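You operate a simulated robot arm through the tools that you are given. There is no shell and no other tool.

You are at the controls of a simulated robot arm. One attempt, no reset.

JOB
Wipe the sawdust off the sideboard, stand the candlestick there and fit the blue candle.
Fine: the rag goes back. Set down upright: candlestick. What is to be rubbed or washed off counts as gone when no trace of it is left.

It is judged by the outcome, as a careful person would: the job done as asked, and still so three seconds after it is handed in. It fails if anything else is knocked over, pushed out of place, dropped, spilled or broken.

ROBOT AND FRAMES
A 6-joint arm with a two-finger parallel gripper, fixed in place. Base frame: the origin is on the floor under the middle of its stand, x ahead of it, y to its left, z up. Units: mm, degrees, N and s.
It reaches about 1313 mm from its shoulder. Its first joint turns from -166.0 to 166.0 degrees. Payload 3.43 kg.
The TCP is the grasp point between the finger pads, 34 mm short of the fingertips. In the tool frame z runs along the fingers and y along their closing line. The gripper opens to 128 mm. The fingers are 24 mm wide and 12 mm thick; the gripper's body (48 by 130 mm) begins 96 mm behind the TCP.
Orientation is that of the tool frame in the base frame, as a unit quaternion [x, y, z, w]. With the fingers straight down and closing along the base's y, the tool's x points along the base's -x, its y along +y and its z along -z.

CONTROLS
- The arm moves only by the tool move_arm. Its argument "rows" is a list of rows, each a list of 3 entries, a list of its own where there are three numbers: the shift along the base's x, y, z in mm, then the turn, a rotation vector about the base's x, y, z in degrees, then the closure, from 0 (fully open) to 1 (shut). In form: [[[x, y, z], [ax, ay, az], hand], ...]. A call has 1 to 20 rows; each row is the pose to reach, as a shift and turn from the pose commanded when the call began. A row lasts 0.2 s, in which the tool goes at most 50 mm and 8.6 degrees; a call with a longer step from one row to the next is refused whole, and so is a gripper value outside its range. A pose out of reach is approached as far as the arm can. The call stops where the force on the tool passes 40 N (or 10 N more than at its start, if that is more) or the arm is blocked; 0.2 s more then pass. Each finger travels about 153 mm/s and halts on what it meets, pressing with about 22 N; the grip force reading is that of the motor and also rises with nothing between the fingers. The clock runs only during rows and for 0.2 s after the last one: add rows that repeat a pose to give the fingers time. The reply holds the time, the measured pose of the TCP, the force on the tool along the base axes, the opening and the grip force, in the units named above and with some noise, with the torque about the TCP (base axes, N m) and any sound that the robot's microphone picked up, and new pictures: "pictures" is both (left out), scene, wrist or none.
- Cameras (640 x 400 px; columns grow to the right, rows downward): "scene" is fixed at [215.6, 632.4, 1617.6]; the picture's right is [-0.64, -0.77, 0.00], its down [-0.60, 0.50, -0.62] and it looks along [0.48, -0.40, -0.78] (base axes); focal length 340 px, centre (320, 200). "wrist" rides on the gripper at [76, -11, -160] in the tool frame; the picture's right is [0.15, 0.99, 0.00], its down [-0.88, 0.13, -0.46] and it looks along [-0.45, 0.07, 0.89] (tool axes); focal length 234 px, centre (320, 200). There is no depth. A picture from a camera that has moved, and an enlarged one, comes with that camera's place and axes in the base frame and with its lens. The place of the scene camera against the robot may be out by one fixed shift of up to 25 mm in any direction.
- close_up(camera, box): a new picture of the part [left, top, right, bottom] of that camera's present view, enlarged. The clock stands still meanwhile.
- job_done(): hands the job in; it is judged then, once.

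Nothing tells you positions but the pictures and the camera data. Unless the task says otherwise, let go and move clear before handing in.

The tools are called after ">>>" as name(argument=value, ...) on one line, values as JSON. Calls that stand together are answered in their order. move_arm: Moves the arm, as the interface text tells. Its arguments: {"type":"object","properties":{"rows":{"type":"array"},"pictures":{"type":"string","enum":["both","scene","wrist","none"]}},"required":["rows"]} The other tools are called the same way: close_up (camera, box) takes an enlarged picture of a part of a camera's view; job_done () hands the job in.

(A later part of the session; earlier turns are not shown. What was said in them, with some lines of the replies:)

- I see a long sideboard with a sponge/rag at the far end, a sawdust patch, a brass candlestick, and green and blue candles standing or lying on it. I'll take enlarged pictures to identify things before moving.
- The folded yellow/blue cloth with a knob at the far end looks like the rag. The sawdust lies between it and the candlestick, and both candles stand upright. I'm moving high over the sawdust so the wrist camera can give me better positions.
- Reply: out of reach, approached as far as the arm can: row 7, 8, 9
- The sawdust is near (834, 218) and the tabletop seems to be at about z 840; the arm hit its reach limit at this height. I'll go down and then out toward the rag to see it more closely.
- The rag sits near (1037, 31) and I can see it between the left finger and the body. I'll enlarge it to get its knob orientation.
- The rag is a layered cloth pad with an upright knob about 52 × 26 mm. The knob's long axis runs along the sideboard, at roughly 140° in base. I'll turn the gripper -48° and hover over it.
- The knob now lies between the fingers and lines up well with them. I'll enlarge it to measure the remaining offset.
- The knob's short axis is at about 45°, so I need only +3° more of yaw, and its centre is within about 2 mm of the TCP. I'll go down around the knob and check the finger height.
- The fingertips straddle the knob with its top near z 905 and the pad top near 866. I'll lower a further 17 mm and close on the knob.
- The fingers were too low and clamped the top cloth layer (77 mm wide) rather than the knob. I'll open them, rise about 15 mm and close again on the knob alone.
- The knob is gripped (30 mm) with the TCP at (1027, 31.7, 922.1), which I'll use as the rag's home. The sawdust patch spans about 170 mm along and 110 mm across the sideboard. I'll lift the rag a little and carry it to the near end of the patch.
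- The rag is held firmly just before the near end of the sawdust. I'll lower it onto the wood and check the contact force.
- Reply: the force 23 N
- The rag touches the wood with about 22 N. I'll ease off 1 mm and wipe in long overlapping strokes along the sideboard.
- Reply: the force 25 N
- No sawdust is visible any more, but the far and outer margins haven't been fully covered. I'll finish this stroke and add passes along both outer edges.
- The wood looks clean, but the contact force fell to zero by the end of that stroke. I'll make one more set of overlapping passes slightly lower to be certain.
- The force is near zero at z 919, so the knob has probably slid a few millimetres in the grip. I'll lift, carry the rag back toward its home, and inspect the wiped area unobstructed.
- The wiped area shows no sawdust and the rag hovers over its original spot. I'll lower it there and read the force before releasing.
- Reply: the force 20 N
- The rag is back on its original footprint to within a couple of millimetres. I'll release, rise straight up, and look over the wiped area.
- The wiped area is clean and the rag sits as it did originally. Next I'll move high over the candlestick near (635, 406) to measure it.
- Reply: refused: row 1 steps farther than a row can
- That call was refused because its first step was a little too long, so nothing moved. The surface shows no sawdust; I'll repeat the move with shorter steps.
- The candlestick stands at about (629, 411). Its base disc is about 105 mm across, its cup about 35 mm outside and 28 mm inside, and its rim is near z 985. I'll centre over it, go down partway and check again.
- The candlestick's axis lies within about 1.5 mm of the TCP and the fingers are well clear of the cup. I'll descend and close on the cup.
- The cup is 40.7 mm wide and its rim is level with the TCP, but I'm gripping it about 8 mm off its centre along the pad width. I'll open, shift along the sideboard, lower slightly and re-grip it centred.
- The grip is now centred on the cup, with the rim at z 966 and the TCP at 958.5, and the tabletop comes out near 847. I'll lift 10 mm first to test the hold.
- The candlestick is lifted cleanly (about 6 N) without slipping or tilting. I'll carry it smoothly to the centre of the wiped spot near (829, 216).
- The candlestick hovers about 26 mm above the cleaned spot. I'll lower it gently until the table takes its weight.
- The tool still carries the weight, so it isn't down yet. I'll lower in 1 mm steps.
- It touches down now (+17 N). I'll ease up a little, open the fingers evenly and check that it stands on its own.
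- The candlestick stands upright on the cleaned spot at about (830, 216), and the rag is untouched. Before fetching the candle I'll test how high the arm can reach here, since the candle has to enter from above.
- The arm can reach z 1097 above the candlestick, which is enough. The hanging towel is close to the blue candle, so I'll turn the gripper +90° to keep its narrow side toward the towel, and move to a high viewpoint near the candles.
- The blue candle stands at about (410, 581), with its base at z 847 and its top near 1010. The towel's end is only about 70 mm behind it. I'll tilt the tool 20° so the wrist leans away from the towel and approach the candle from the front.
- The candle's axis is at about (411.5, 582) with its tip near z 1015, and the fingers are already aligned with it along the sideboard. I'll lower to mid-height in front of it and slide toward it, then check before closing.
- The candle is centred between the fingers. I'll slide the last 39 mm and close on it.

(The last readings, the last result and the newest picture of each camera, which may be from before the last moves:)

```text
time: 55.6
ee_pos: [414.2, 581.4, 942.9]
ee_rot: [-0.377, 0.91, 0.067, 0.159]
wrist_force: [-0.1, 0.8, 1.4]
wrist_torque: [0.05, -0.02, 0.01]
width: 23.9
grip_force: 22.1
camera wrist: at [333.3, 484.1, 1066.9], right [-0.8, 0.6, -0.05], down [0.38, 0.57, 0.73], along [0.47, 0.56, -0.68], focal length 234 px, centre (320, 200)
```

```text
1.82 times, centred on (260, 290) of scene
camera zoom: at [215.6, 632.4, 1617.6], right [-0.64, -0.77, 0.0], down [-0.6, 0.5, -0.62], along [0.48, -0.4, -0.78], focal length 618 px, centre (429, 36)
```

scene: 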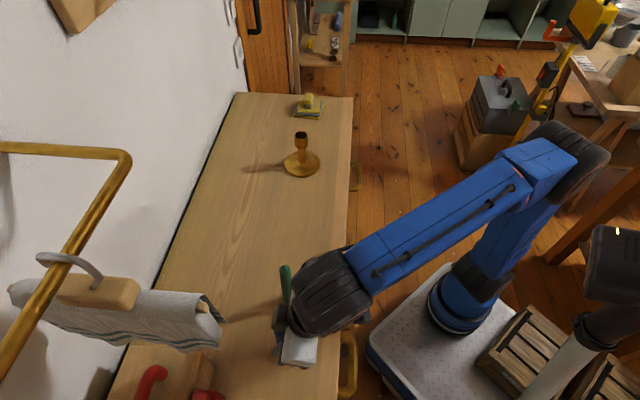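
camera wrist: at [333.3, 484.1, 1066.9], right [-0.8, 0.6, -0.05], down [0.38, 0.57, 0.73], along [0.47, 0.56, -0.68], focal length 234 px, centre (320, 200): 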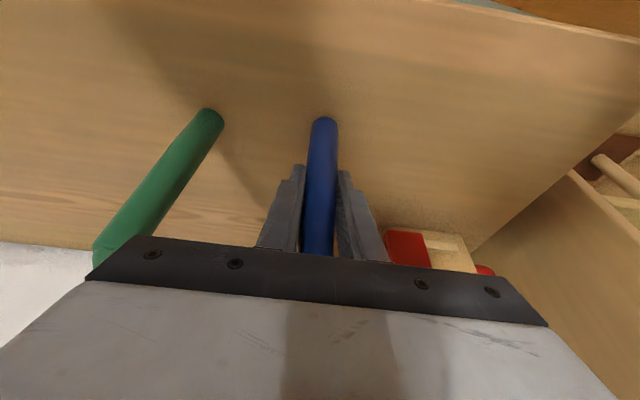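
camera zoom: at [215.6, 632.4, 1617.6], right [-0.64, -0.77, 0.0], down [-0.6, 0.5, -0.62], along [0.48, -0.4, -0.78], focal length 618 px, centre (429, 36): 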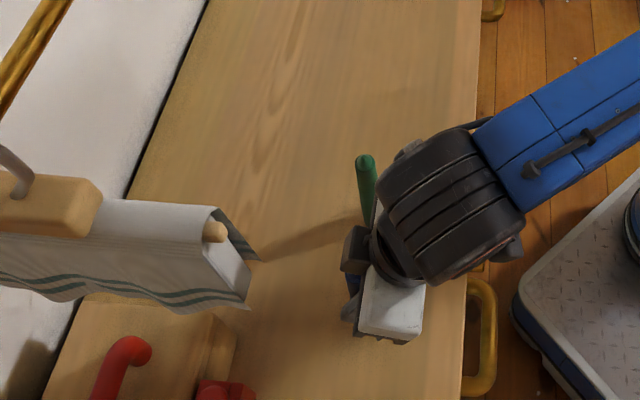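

The blue candle is gripped (23.9 mm) about 95 mm above its base. I'll lift it slightly, pull it toward the front away from the towel and green candle, then raise it.

>>> move_arm(rows=[[[0, 0, 8], [0, 0, 0], 1], [[0, 0, 22], [0, 0, 0], 1], [[-12, -12, 30], [0, 0, 0], 1], [[-30, -30, 40], [0, 0, 0], 1], [[-48, -48, 60], [0, 0, 0], 1], [[-60, -60, 85], [0, 0, 0], 1], [[-60, -60, 115], [0, 0, 0], 1], [[-60, -60, 140], [0, 0, 0], 1], [[-60, -60, 150], [0, 0, 0], 1], [[-60, -60, 150], [0, 0, 0], 1]])

>>> close_up(camera="wrist", box=[220, 80, 420, 280])

>>> close_up(camera="scene", box=[140, 180, 380, 400])

```text
time: 57.8
ee_pos: [351.7, 522.3, 1094.0]
ee_rot: [-0.377, 0.91, 0.066, 0.16]
wrist_force: [0.5, -0.4, -0.9]
wrist_torque: [-0.01, -0.02, 0.03]
width: 24.1
grip_force: 22.2
camera wrist: at [271.4, 424.6, 1217.3], right [-0.8, 0.6, -0.05], down [0.38, 0.57, 0.73], along [0.47, 0.56, -0.68], focal length 234 px, centre (320, 200)
```

scene: 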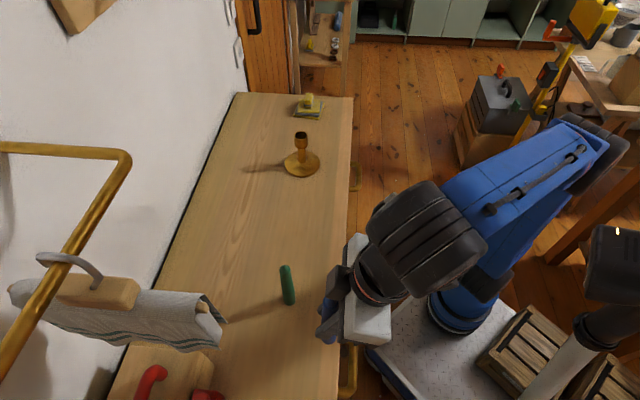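
wrist: 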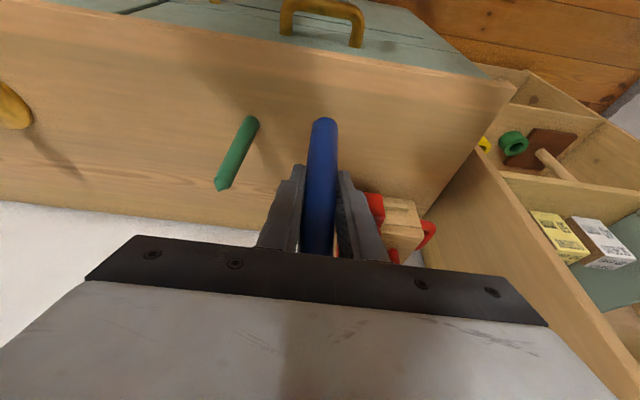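

```text
2.00 times, centred on (320, 180) of wrist
camera zoom: at [271.4, 424.6, 1217.3], right [-0.8, 0.6, -0.05], down [0.38, 0.57, 0.73], along [0.47, 0.56, -0.68], focal length 468 px, centre (320, 240)
```

zoom: 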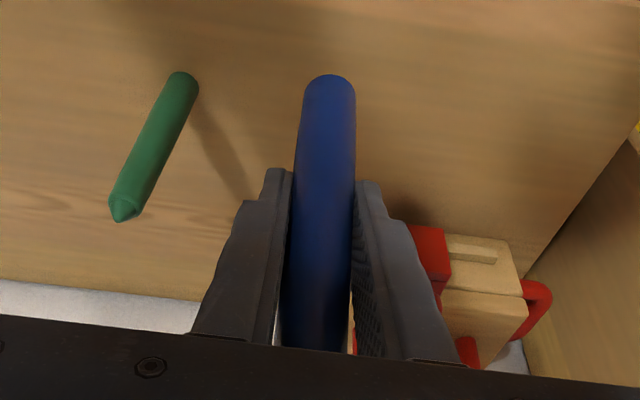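

```text
1.82 times, centred on (260, 290) of scene
camera zoom: at [215.6, 632.4, 1617.6], right [-0.64, -0.77, 0.0], down [-0.6, 0.5, -0.62], along [0.48, -0.4, -0.78], focal length 618 px, centre (429, 36)
```

zoom: 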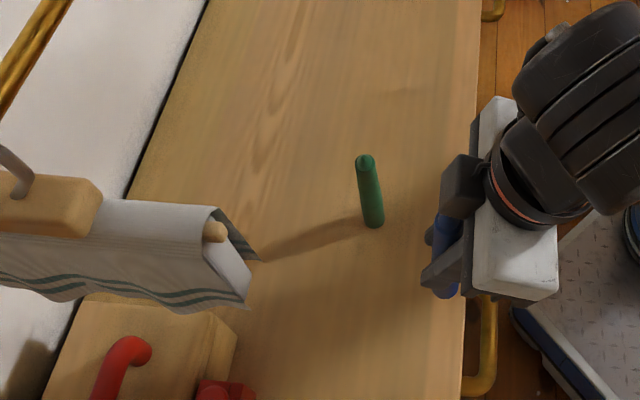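

The candle is held vertically with its bottom at about z 998, clear of everything. I'll carry it along the front of the sideboard until it's level with the candlestick.

>>> move_arm(rows=[[[12, -12, 0], [0, 0, 0], 1], [[34, -34, 0], [0, 0, 0], 1], [[60, -60, 0], [0, 0, 0], 1], [[88, -88, 0], [0, 0, 0], 1], [[116, -116, 0], [0, 0, 0], 1], [[144, -144, 0], [0, 0, 0], 1], [[172, -172, 0], [0, 0, 0], 1], [[200, -200, 0], [0, 0, 0], 1], [[228, -228, 0], [0, 0, 0], 1], [[256, -256, 0], [0, 0, 0], 1], [[284, -284, 0], [0, 0, 0], 1], [[312, -312, 0], [0, 0, 0], 1], [[340, -340, 0], [0, 0, 0], 1], [[364, -364, 0], [0, 0, 0], 1], [[382, -382, 0], [0, 0, 0], 1], [[392, -392, 0], [0, 0, 0], 1], [[392, -392, 0], [0, 0, 0], 1]])

>>> close_up(camera="wrist", box=[220, 80, 420, 280])

>>> close_up(camera="scene", box=[230, 70, 390, 220])

```text
time: 61.4
ee_pos: [744.7, 128.4, 1093.3]
ee_rot: [-0.377, 0.91, 0.067, 0.159]
wrist_force: [-0.3, 0.4, -2.0]
wrist_torque: [-0.02, 0.03, -0.03]
width: 24.0
grip_force: 22.4
camera wrist: at [664.5, 30.5, 1217.9], right [-0.8, 0.6, -0.05], down [0.38, 0.57, 0.73], along [0.47, 0.56, -0.68], focal length 234 px, centre (320, 200)
```

scene: 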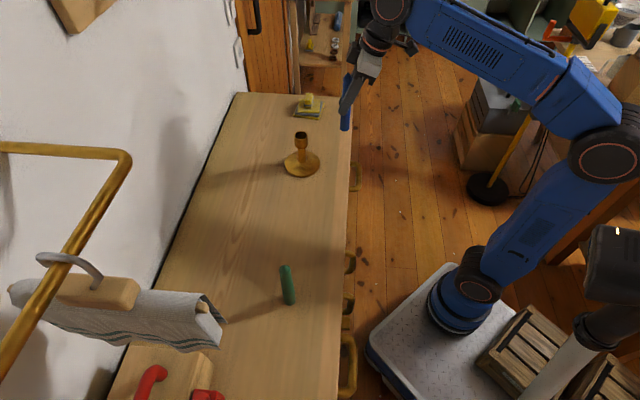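
wrist: 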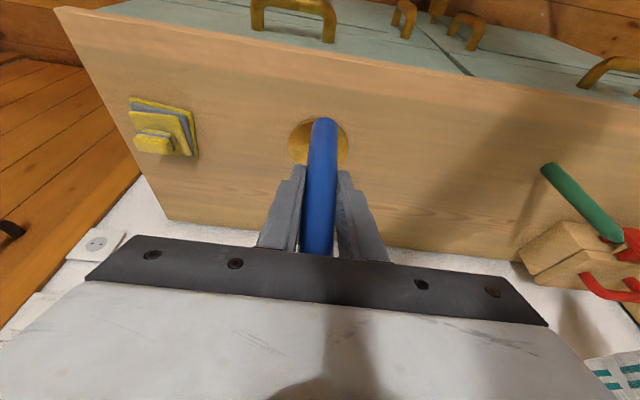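

```text
2.00 times, centred on (320, 180) of wrist
camera zoom: at [664.5, 30.5, 1217.9], right [-0.8, 0.6, -0.05], down [0.38, 0.57, 0.73], along [0.47, 0.56, -0.68], focal length 468 px, centre (320, 240)
```

zoom: 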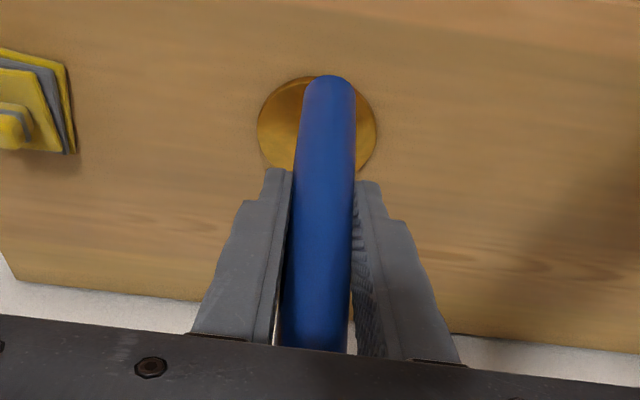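

```text
2.67 times, centred on (310, 145) of scene
camera zoom: at [215.6, 632.4, 1617.6], right [-0.64, -0.77, 0.0], down [-0.6, 0.5, -0.62], along [0.48, -0.4, -0.78], focal length 906 px, centre (347, 347)
```

zoom: 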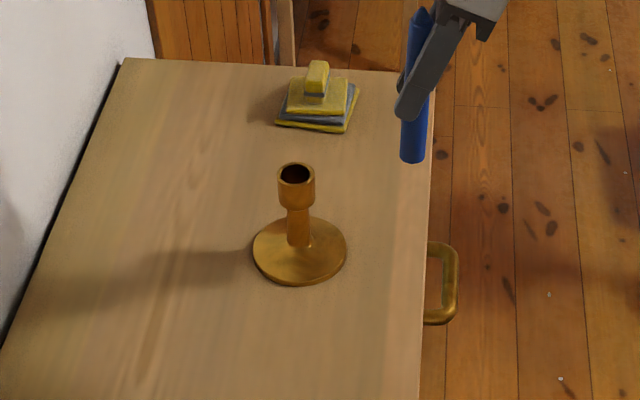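

The candle is vertical and level with the candlestick along the sideboard. I'll bring it in over the cup, still about 30 mm above the rim, and compare the two.

>>> move_arm(rows=[[[17, 17.5, 0], [0, 0, 0], 1], [[37, 38, 0], [0, 0, 0], 1], [[57, 59, 0], [0, 0, 0], 1], [[74, 77, 0], [0, 0, 0], 1], [[86, 89, 0], [0, 0, 0], 1], [[86, 89, 0], [0, 0, 0], 1]])

>>> close_up(camera="wrist", box=[260, 60, 380, 180])

>>> close_up(camera="scene", box=[250, 80, 350, 190])

```text
time: 62.8
ee_pos: [828.6, 218.3, 1092.9]
ee_rot: [-0.377, 0.91, 0.067, 0.16]
wrist_force: [0.6, 0.2, -0.3]
wrist_torque: [-0.01, 0.0, 0.03]
width: 23.7
grip_force: 21.6
camera wrist: at [750.4, 120.7, 1217.3], right [-0.8, 0.6, -0.05], down [0.38, 0.57, 0.73], along [0.47, 0.56, -0.68], focal length 234 px, centre (320, 200)
```

scene: 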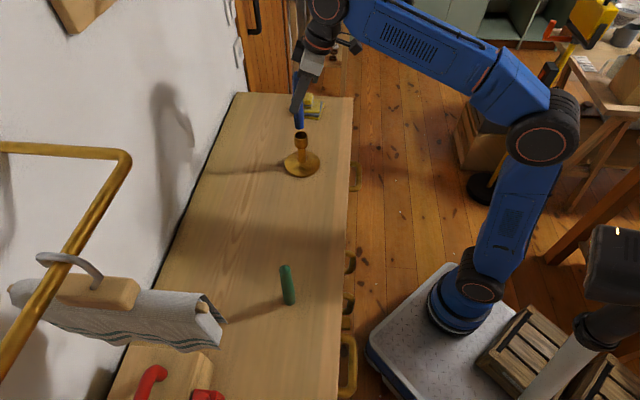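
wrist: 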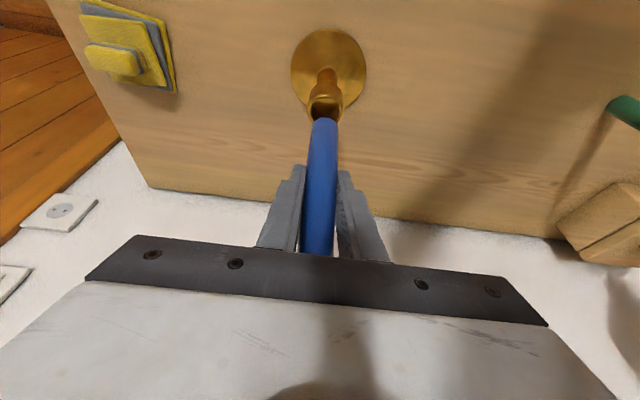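

```text
3.33 times, centred on (320, 120) of wrist
camera zoom: at [750.4, 120.7, 1217.3], right [-0.8, 0.6, -0.05], down [0.38, 0.57, 0.73], along [0.47, 0.56, -0.68], focal length 781 px, centre (320, 467)
```

zoom: 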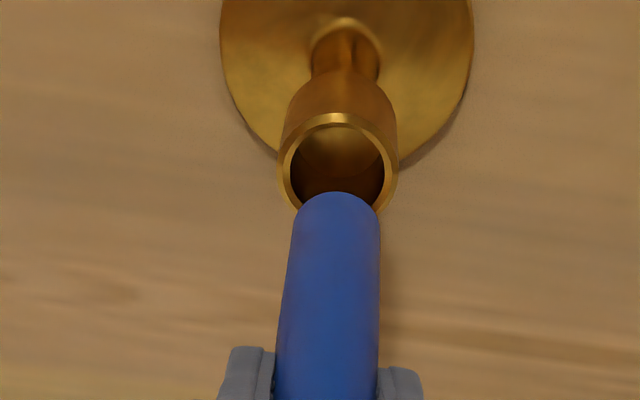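

```text
3.64 times, centred on (300, 135) of scene
camera zoom: at [215.6, 632.4, 1617.6], right [-0.64, -0.77, 0.0], down [-0.6, 0.5, -0.62], along [0.48, -0.4, -0.78], focal length 1236 px, centre (393, 436)
```

zoom: 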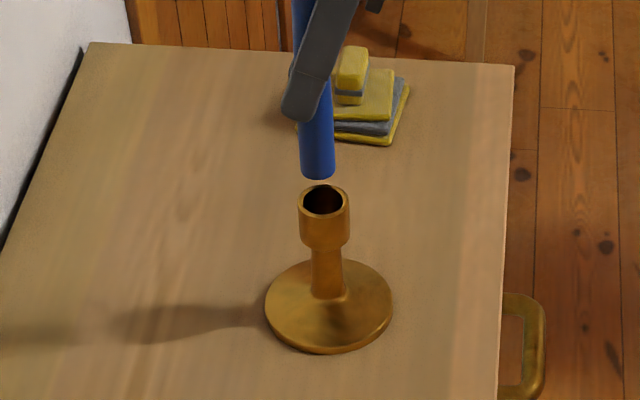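

The candle bottom hovers about 31 mm over the rim and is roughly 2–4 mm too far toward the wall. I'll correct by (-1.7, -3.3) mm, lower to just above the rim and check again.

>>> move_arm(rows=[[[-1.7, -3.3, 0], [0, 0, 0], 1], [[-1.7, -3.3, -10], [0, 0, 0], 1], [[-1.7, -3.3, -22], [0, 0, 0], 1], [[-1.7, -3.3, -22], [0, 0, 0], 1], [[-1.7, -3.3, -22], [0, 0, 0], 1]])

>>> close_up(camera="wrist", box=[260, 60, 380, 180])

>>> close_up(camera="scene", box=[270, 100, 330, 160])

```text
time: 64.0
ee_pos: [828.6, 215.1, 1070.8]
ee_rot: [-0.378, 0.91, 0.067, 0.16]
wrist_force: [0.3, 0.3, -1.0]
wrist_torque: [0.01, -0.01, 0.0]
width: 24.1
grip_force: 22.3
camera wrist: at [748.7, 117.6, 1194.7], right [-0.8, 0.6, -0.05], down [0.38, 0.57, 0.73], along [0.47, 0.56, -0.68], focal length 234 px, centre (320, 200)
```

scene: 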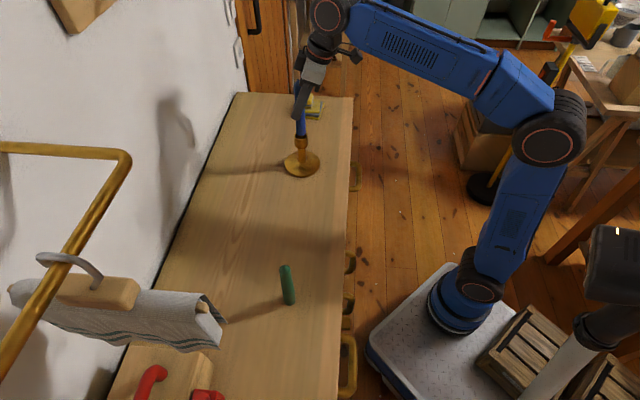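
wrist: 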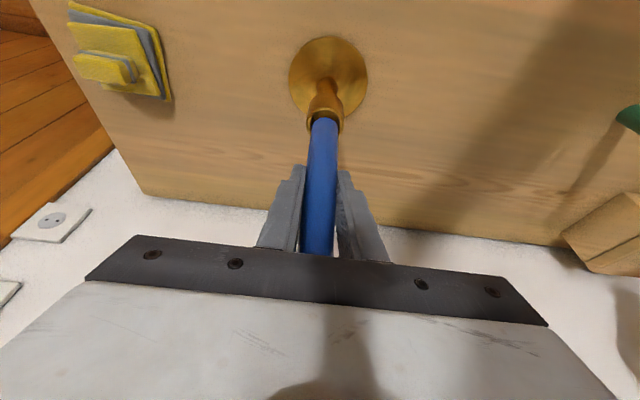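

```text
3.33 times, centred on (320, 120) of wrist
camera zoom: at [748.7, 117.6, 1194.7], right [-0.8, 0.6, -0.05], down [0.38, 0.57, 0.73], along [0.47, 0.56, -0.68], focal length 781 px, centre (320, 467)
```

zoom: 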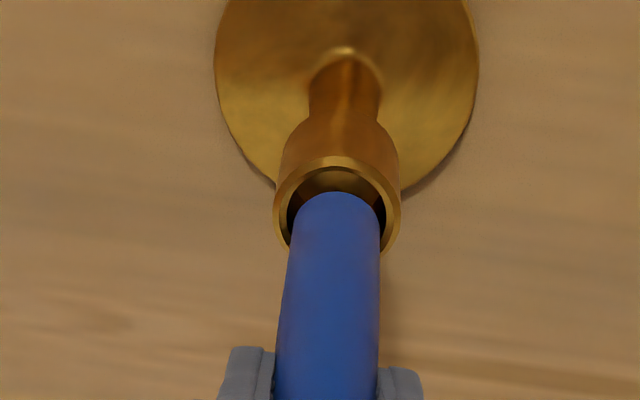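

```text
6.67 times, centred on (300, 130) of scene
camera zoom: at [215.6, 632.4, 1617.6], right [-0.64, -0.77, 0.0], down [-0.6, 0.5, -0.62], along [0.48, -0.4, -0.78], focal length 2266 px, centre (453, 667)
```

zoom: 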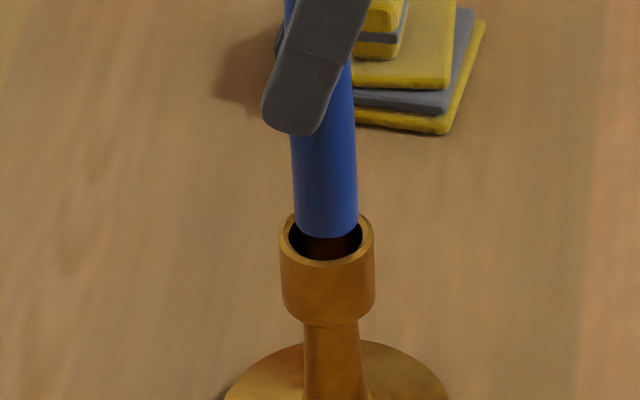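

Both views show the candle centred over the hole, about 9 mm above the rim. I'll lower it slowly into the cup while watching the force.

>>> move_arm(rows=[[[0, 0, -5], [0, 0, 0], 1], [[0, 0, -10], [0, 0, 0], 1], [[0, 0, -14], [0, 0, 0], 1], [[0, 0, -18], [0, 0, 0], 1], [[0, 0, -18], [0, 0, 0], 1]])

>>> close_up(camera="wrist", box=[260, 60, 380, 180])

>>> close_up(camera="scene", box=[270, 100, 330, 160])

```text
time: 65.2
ee_pos: [829.1, 214.2, 1051.6]
ee_rot: [-0.377, 0.91, 0.068, 0.16]
wrist_force: [0.9, 0.4, -0.4]
wrist_torque: [0.04, -0.02, 0.01]
width: 23.9
grip_force: 22.0
camera wrist: at [748.7, 117.2, 1176.2], right [-0.8, 0.6, -0.05], down [0.38, 0.57, 0.73], along [0.47, 0.56, -0.68], focal length 234 px, centre (320, 200)
```

scene: 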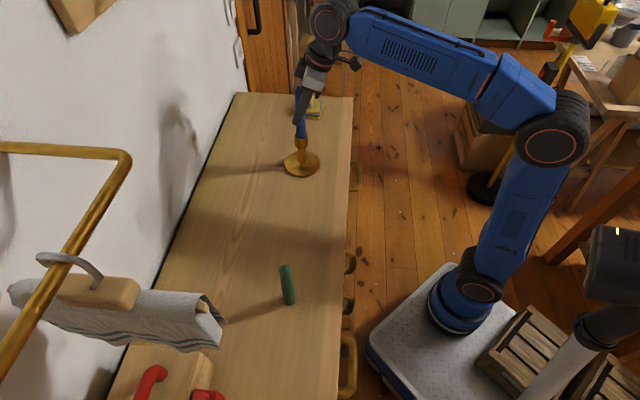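
wrist: 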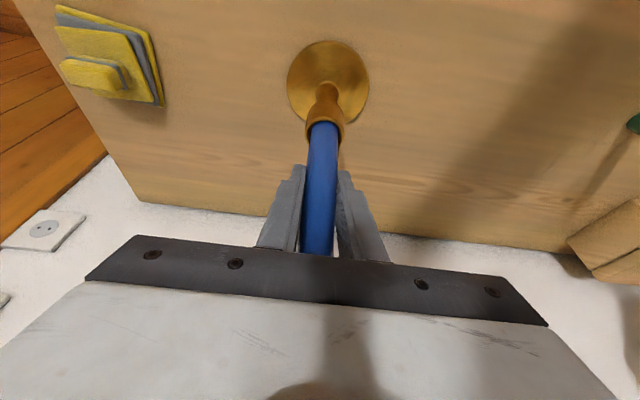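

```text
3.33 times, centred on (320, 120) of wrist
camera zoom: at [748.7, 117.2, 1176.2], right [-0.8, 0.6, -0.05], down [0.38, 0.57, 0.73], along [0.47, 0.56, -0.68], focal length 781 px, centre (320, 467)
```

zoom: 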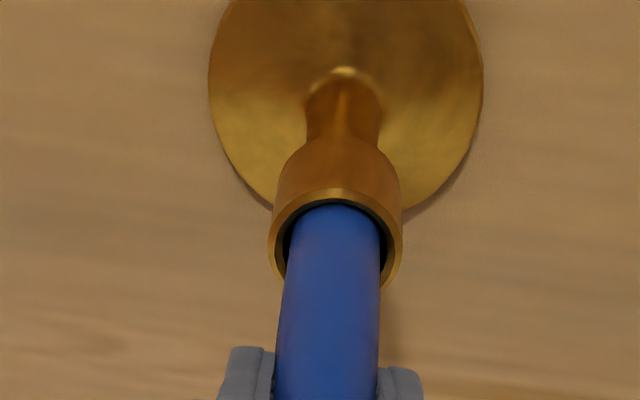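

```text
6.67 times, centred on (300, 130) of scene
camera zoom: at [215.6, 632.4, 1617.6], right [-0.64, -0.77, 0.0], down [-0.6, 0.5, -0.62], along [0.48, -0.4, -0.78], focal length 2266 px, centre (453, 667)
```

zoom: 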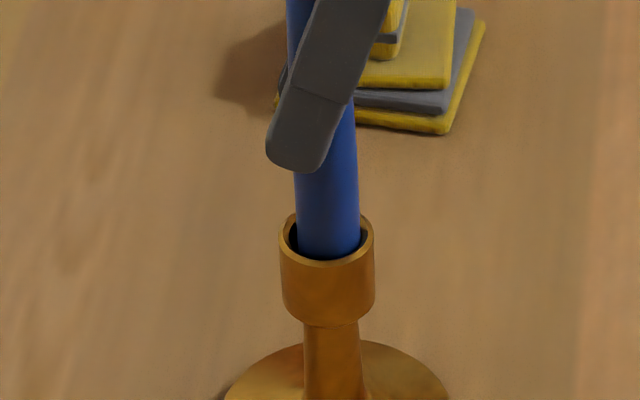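

The candle is about 10 mm into the cup with no contact force, slightly toward the front side. I'll nudge it 1.3 mm and continue down.

>>> move_arm(rows=[[[0.6, 1.2, 0], [0, 0, 0], 1], [[0.6, 1.2, -5], [0, 0, 0], 1], [[0.6, 1.2, -10], [0, 0, 0], 1], [[0.6, 1.2, -14], [0, 0, 0], 1], [[0.6, 1.2, -14], [0, 0, 0], 1]], pictures="wrist")

>>> close_up(camera="scene", box=[270, 100, 330, 160])

```text
time: 66.4
ee_pos: [827.3, 215.8, 1039.0]
ee_rot: [-0.377, 0.91, 0.067, 0.16]
wrist_force: [0.7, 0.1, -1.1]
wrist_torque: [0.0, 0.01, -0.04]
width: 24.1
grip_force: 22.4
camera wrist: at [749.3, 118.2, 1163.3], right [-0.8, 0.6, -0.05], down [0.38, 0.57, 0.73], along [0.47, 0.56, -0.68], focal length 234 px, centre (320, 200)
```

wrist: 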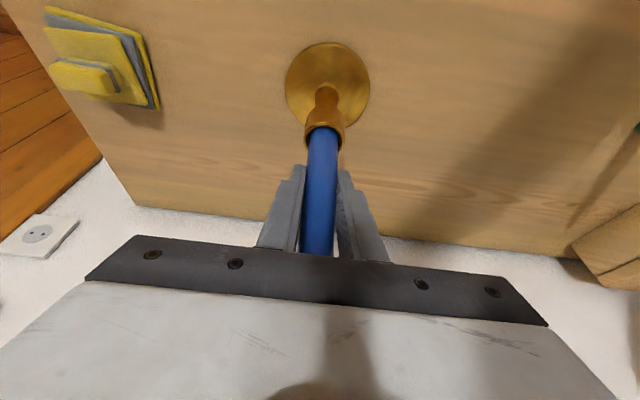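

```text
6.67 times, centred on (300, 130) of scene
camera zoom: at [215.6, 632.4, 1617.6], right [-0.64, -0.77, 0.0], down [-0.6, 0.5, -0.62], along [0.48, -0.4, -0.78], focal length 2266 px, centre (453, 667)
```

zoom: 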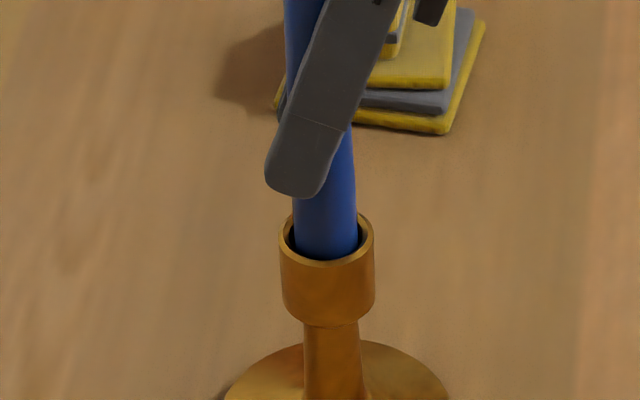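

The candle is now about 23 mm deep, well centred, and still free. I'll continue down in small steps to find the bottom.

>>> move_arm(rows=[[[0, 0, -3], [0, 0, 0], 1], [[0, 0, -6], [0, 0, 0], 1], [[0, 0, -6], [0, 0, 0], 1]], pictures="none")

```text
time: 67.2
ee_pos: [830.5, 216.2, 1033.3]
ee_rot: [-0.378, 0.91, 0.067, 0.16]
wrist_force: [0.0, -0.5, -0.2]
wrist_torque: [0.0, 0.01, 0.01]
width: 23.9
grip_force: 22.2
```

>>> move_arm(rows=[[[0, 0, -2], [0, 0, 0], 1], [[0, 0, -4], [0, 0, 0], 1], [[0, 0, -4], [0, 0, 0], 1]], pictures="none")

```text
time: 68.0
ee_pos: [830.1, 216.6, 1029.0]
ee_rot: [-0.377, 0.91, 0.068, 0.161]
wrist_force: [2.9, 2.7, 19.1]
wrist_torque: [0.2, -0.27, -0.05]
width: 24.0
grip_force: 22.2
```

The candle has bottomed out in the cup (+19 N), about 32 mm deep. I'll ease off, open the fingers evenly, wait a moment and check that it stands on its own.

>>> move_arm(rows=[[[0, 0, 1.2], [0, 0, 0], 1], [[0, 0, 1.2], [0, 0, 0], 0.78], [[0, 0, 1.2], [0, 0, 0], 0.7], [[0, 0, 1.2], [0, 0, 0], 0.5], [[0, 0, 1.2], [0, 0, 0], 0.2], [[0, 0, 1.2], [0, 0, 0], 0], [[0, 0, 1.2], [0, 0, 0], 0]])

>>> close_up(camera="wrist", box=[220, 40, 420, 260])

>>> close_up(camera="scene", box=[250, 70, 350, 180])

```text
time: 69.6
ee_pos: [829.2, 216.8, 1029.9]
ee_rot: [-0.377, 0.91, 0.068, 0.16]
wrist_force: [0.6, 0.1, -0.1]
wrist_torque: [-0.01, -0.02, -0.01]
width: 128.2
grip_force: 0.0
camera wrist: at [748.9, 118.3, 1154.0], right [-0.8, 0.6, -0.05], down [0.38, 0.57, 0.73], along [0.47, 0.56, -0.68], focal length 234 px, centre (320, 200)
```

scene: 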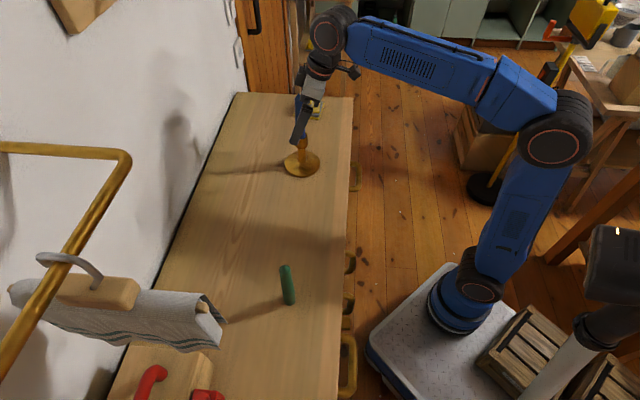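
wrist: 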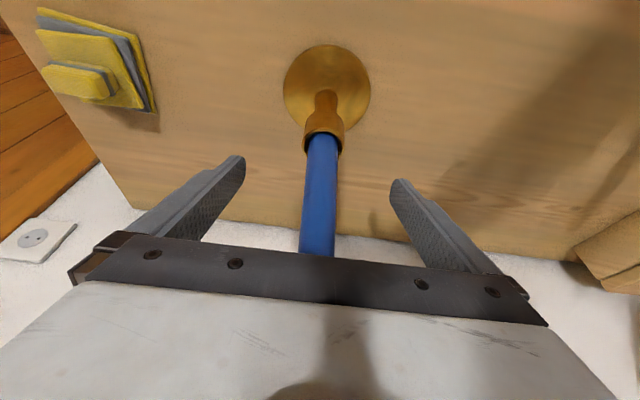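

```text
1.82 times, centred on (320, 150) of wrist
camera zoom: at [748.9, 118.3, 1154.0], right [-0.8, 0.6, -0.05], down [0.38, 0.57, 0.73], along [0.47, 0.56, -0.68], focal length 426 px, centre (320, 291)
```

zoom: 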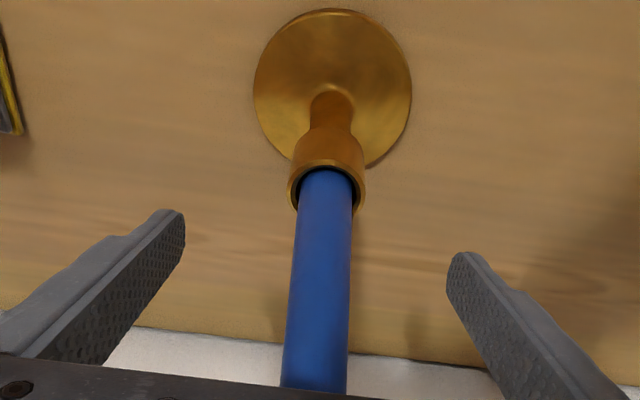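

```text
3.64 times, centred on (300, 125) of scene
camera zoom: at [215.6, 632.4, 1617.6], right [-0.64, -0.77, 0.0], down [-0.6, 0.5, -0.62], along [0.48, -0.4, -0.78], focal length 1236 px, centre (393, 473)
```

zoom: 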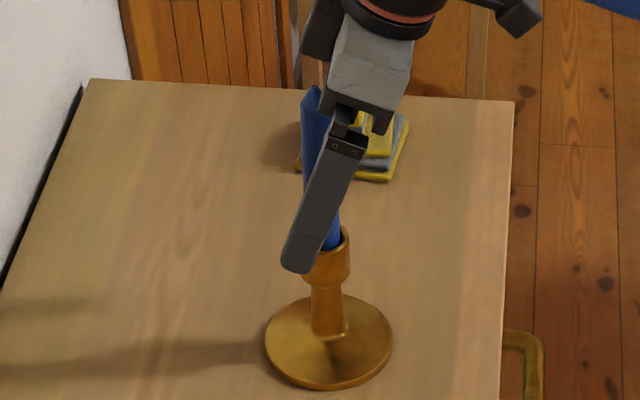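

The candle stands in the cup by itself with the fingers open. I'll back straight out toward the front of the sideboard and then rise clear.

>>> move_arm(rows=[[[-8, -8, 0], [0, 0, 0], 0], [[-22, -22, 0], [0, 0, 0], 0], [[-42, -42, 0], [0, 0, 0], 0], [[-65, -65, 0], [0, 0, 0], 0], [[-90, -90, 5], [0, 0, 0], 0], [[-110, -110, 20], [0, 0, 0], 0], [[-125, -125, 40], [0, 0, 0], 0], [[-140, -140, 50], [0, 0, 0], 0], [[-140, -140, 50], [0, 0, 0], 0]])

>>> close_up(camera="wrist", box=[220, 40, 420, 260])

>>> close_up(camera="scene", box=[250, 70, 350, 180])

```text
time: 71.6
ee_pos: [688.8, 75.4, 1079.5]
ee_rot: [-0.377, 0.91, 0.067, 0.16]
wrist_force: [0.4, 0.2, 0.0]
wrist_torque: [0.02, 0.04, 0.01]
width: 128.0
grip_force: 0.2
camera wrist: at [608.1, -21.8, 1204.3], right [-0.8, 0.6, -0.05], down [0.38, 0.57, 0.73], along [0.47, 0.56, -0.68], focal length 234 px, centre (320, 200)
```

scene: 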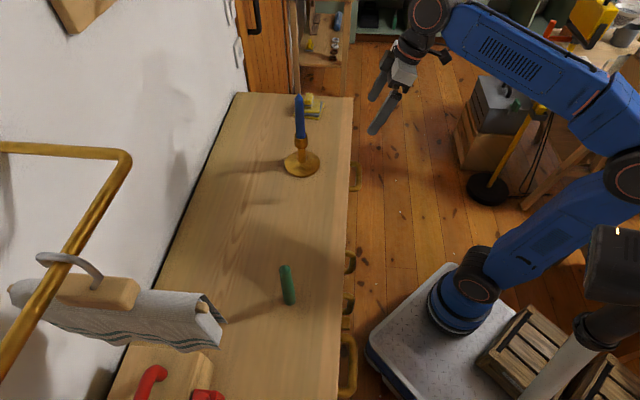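
wrist: 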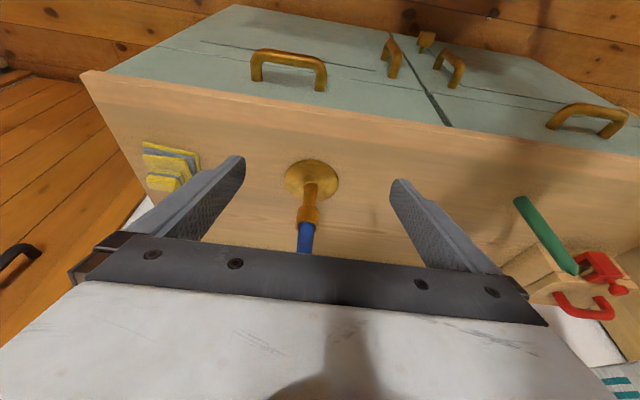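

```text
1.82 times, centred on (320, 150) of wrist
camera zoom: at [608.1, -21.8, 1204.3], right [-0.8, 0.6, -0.05], down [0.38, 0.57, 0.73], along [0.47, 0.56, -0.68], focal length 426 px, centre (320, 291)
```

zoom: 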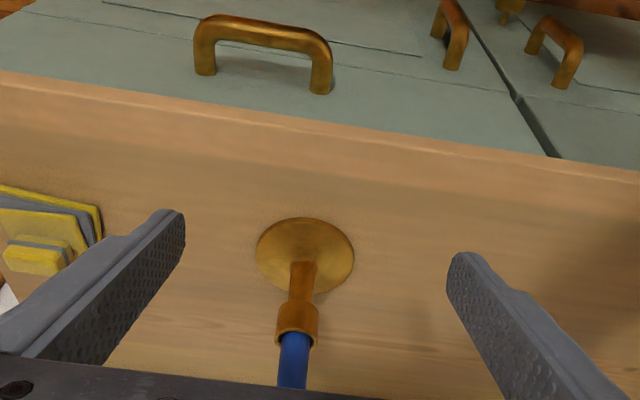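

```text
3.64 times, centred on (300, 125) of scene
camera zoom: at [215.6, 632.4, 1617.6], right [-0.64, -0.77, 0.0], down [-0.6, 0.5, -0.62], along [0.48, -0.4, -0.78], focal length 1236 px, centre (393, 473)
```

zoom: 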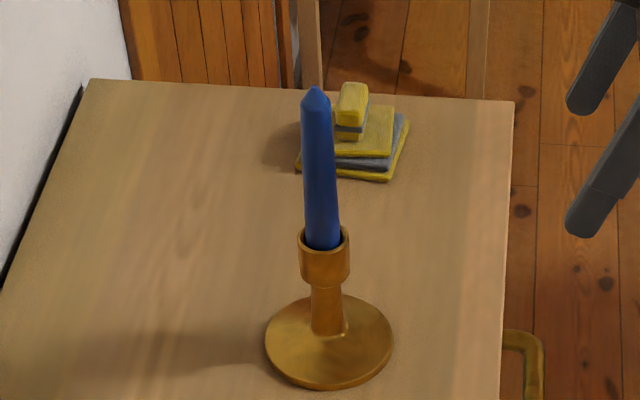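

The blue candle is seated upright in the candlestick and the arm is clear. Before handing in I'll look closely for any leftover sawdust and check that the other objects are unchanged.

>>> close_up(camera="scene", box=[255, 125, 345, 200])

>>> close_up(camera="scene", box=[270, 60, 350, 130])

>>> close_up(camera="scene", box=[100, 190, 360, 400])

>>> close_up(camera="wrist", box=[220, 120, 420, 260])

```text
5.33 times, centred on (300, 162) of scene
camera zoom: at [215.6, 632.4, 1617.6], right [-0.64, -0.77, 0.0], down [-0.6, 0.5, -0.62], along [0.48, -0.4, -0.78], focal length 1813 px, centre (427, 400)
```

zoom: 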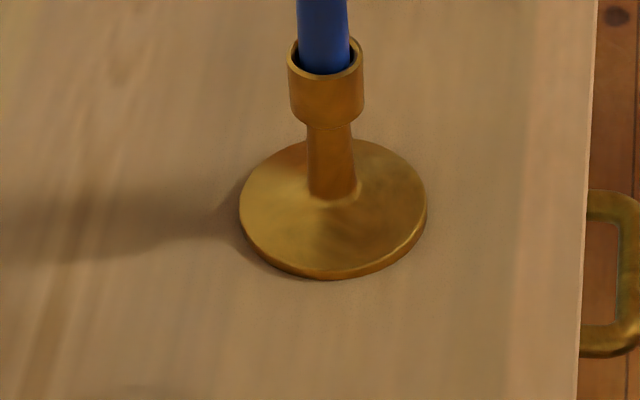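

```text
5.71 times, centred on (310, 95) of scene
camera zoom: at [215.6, 632.4, 1617.6], right [-0.64, -0.77, 0.0], down [-0.6, 0.5, -0.62], along [0.48, -0.4, -0.78], focal length 1942 px, centre (377, 800)
```

zoom: 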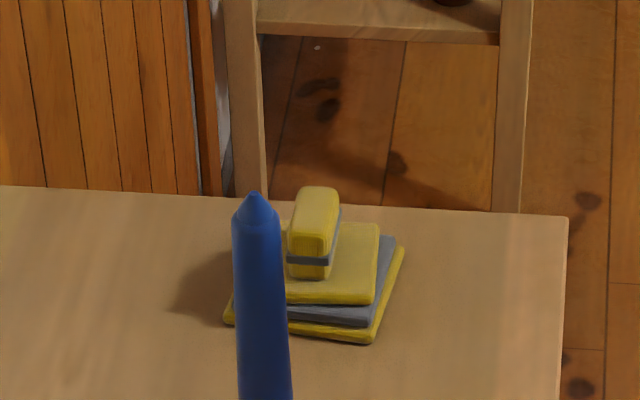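

```text
1.90 times, centred on (230, 295) of scene
camera zoom: at [215.6, 632.4, 1617.6], right [-0.64, -0.77, 0.0], down [-0.6, 0.5, -0.62], along [0.48, -0.4, -0.78], focal length 647 px, centre (491, 19)
```

zoom: 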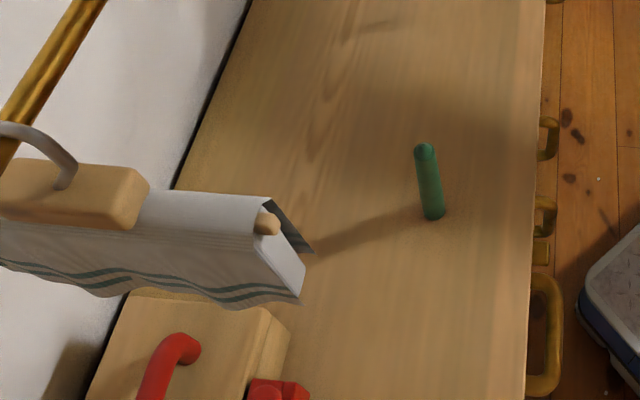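

```text
2.86 times, centred on (320, 190) of wrist
camera zoom: at [608.1, -21.8, 1204.3], right [-0.8, 0.6, -0.05], down [0.38, 0.57, 0.73], along [0.47, 0.56, -0.68], focal length 669 px, centre (320, 229)
```

zoom: 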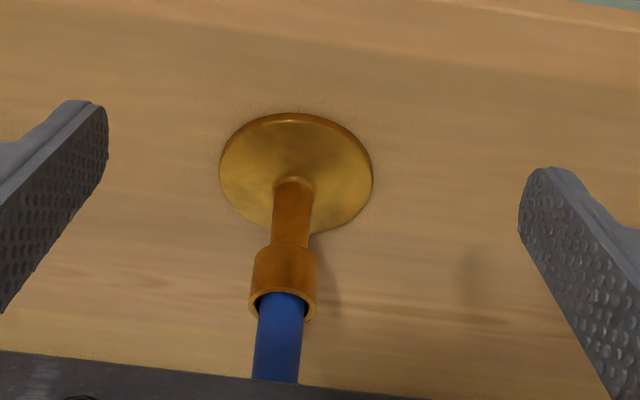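

The sideboard shows no trace of sawdust and the rag is back on its original spot. The candlestick stands upright where the sawdust was, with the blue candle seated in it. The green candle, towel and toolbox are untouched and the gripper is empty and clear, so I'm handing in the job.

>>> job_done()

```text
The job is handed in.
```

The job is done and handed in. I checked the last pictures before handing in.

- **Sawdust:** I wiped the patch in several overlapping passes, and close-ups show no trace of it.
- **Rag:** It is back on its original spot, within a couple of millimetres.
- **Candlestick:** It stands upright where the sawdust was.
- **Blue candle:** It is seated upright in the candlestick, about 32 mm deep. The fit is a little loose, but it stood on its own after I let go.

The green candle, towel and toolbox were not touched. The gripper is empty and clear of everything.
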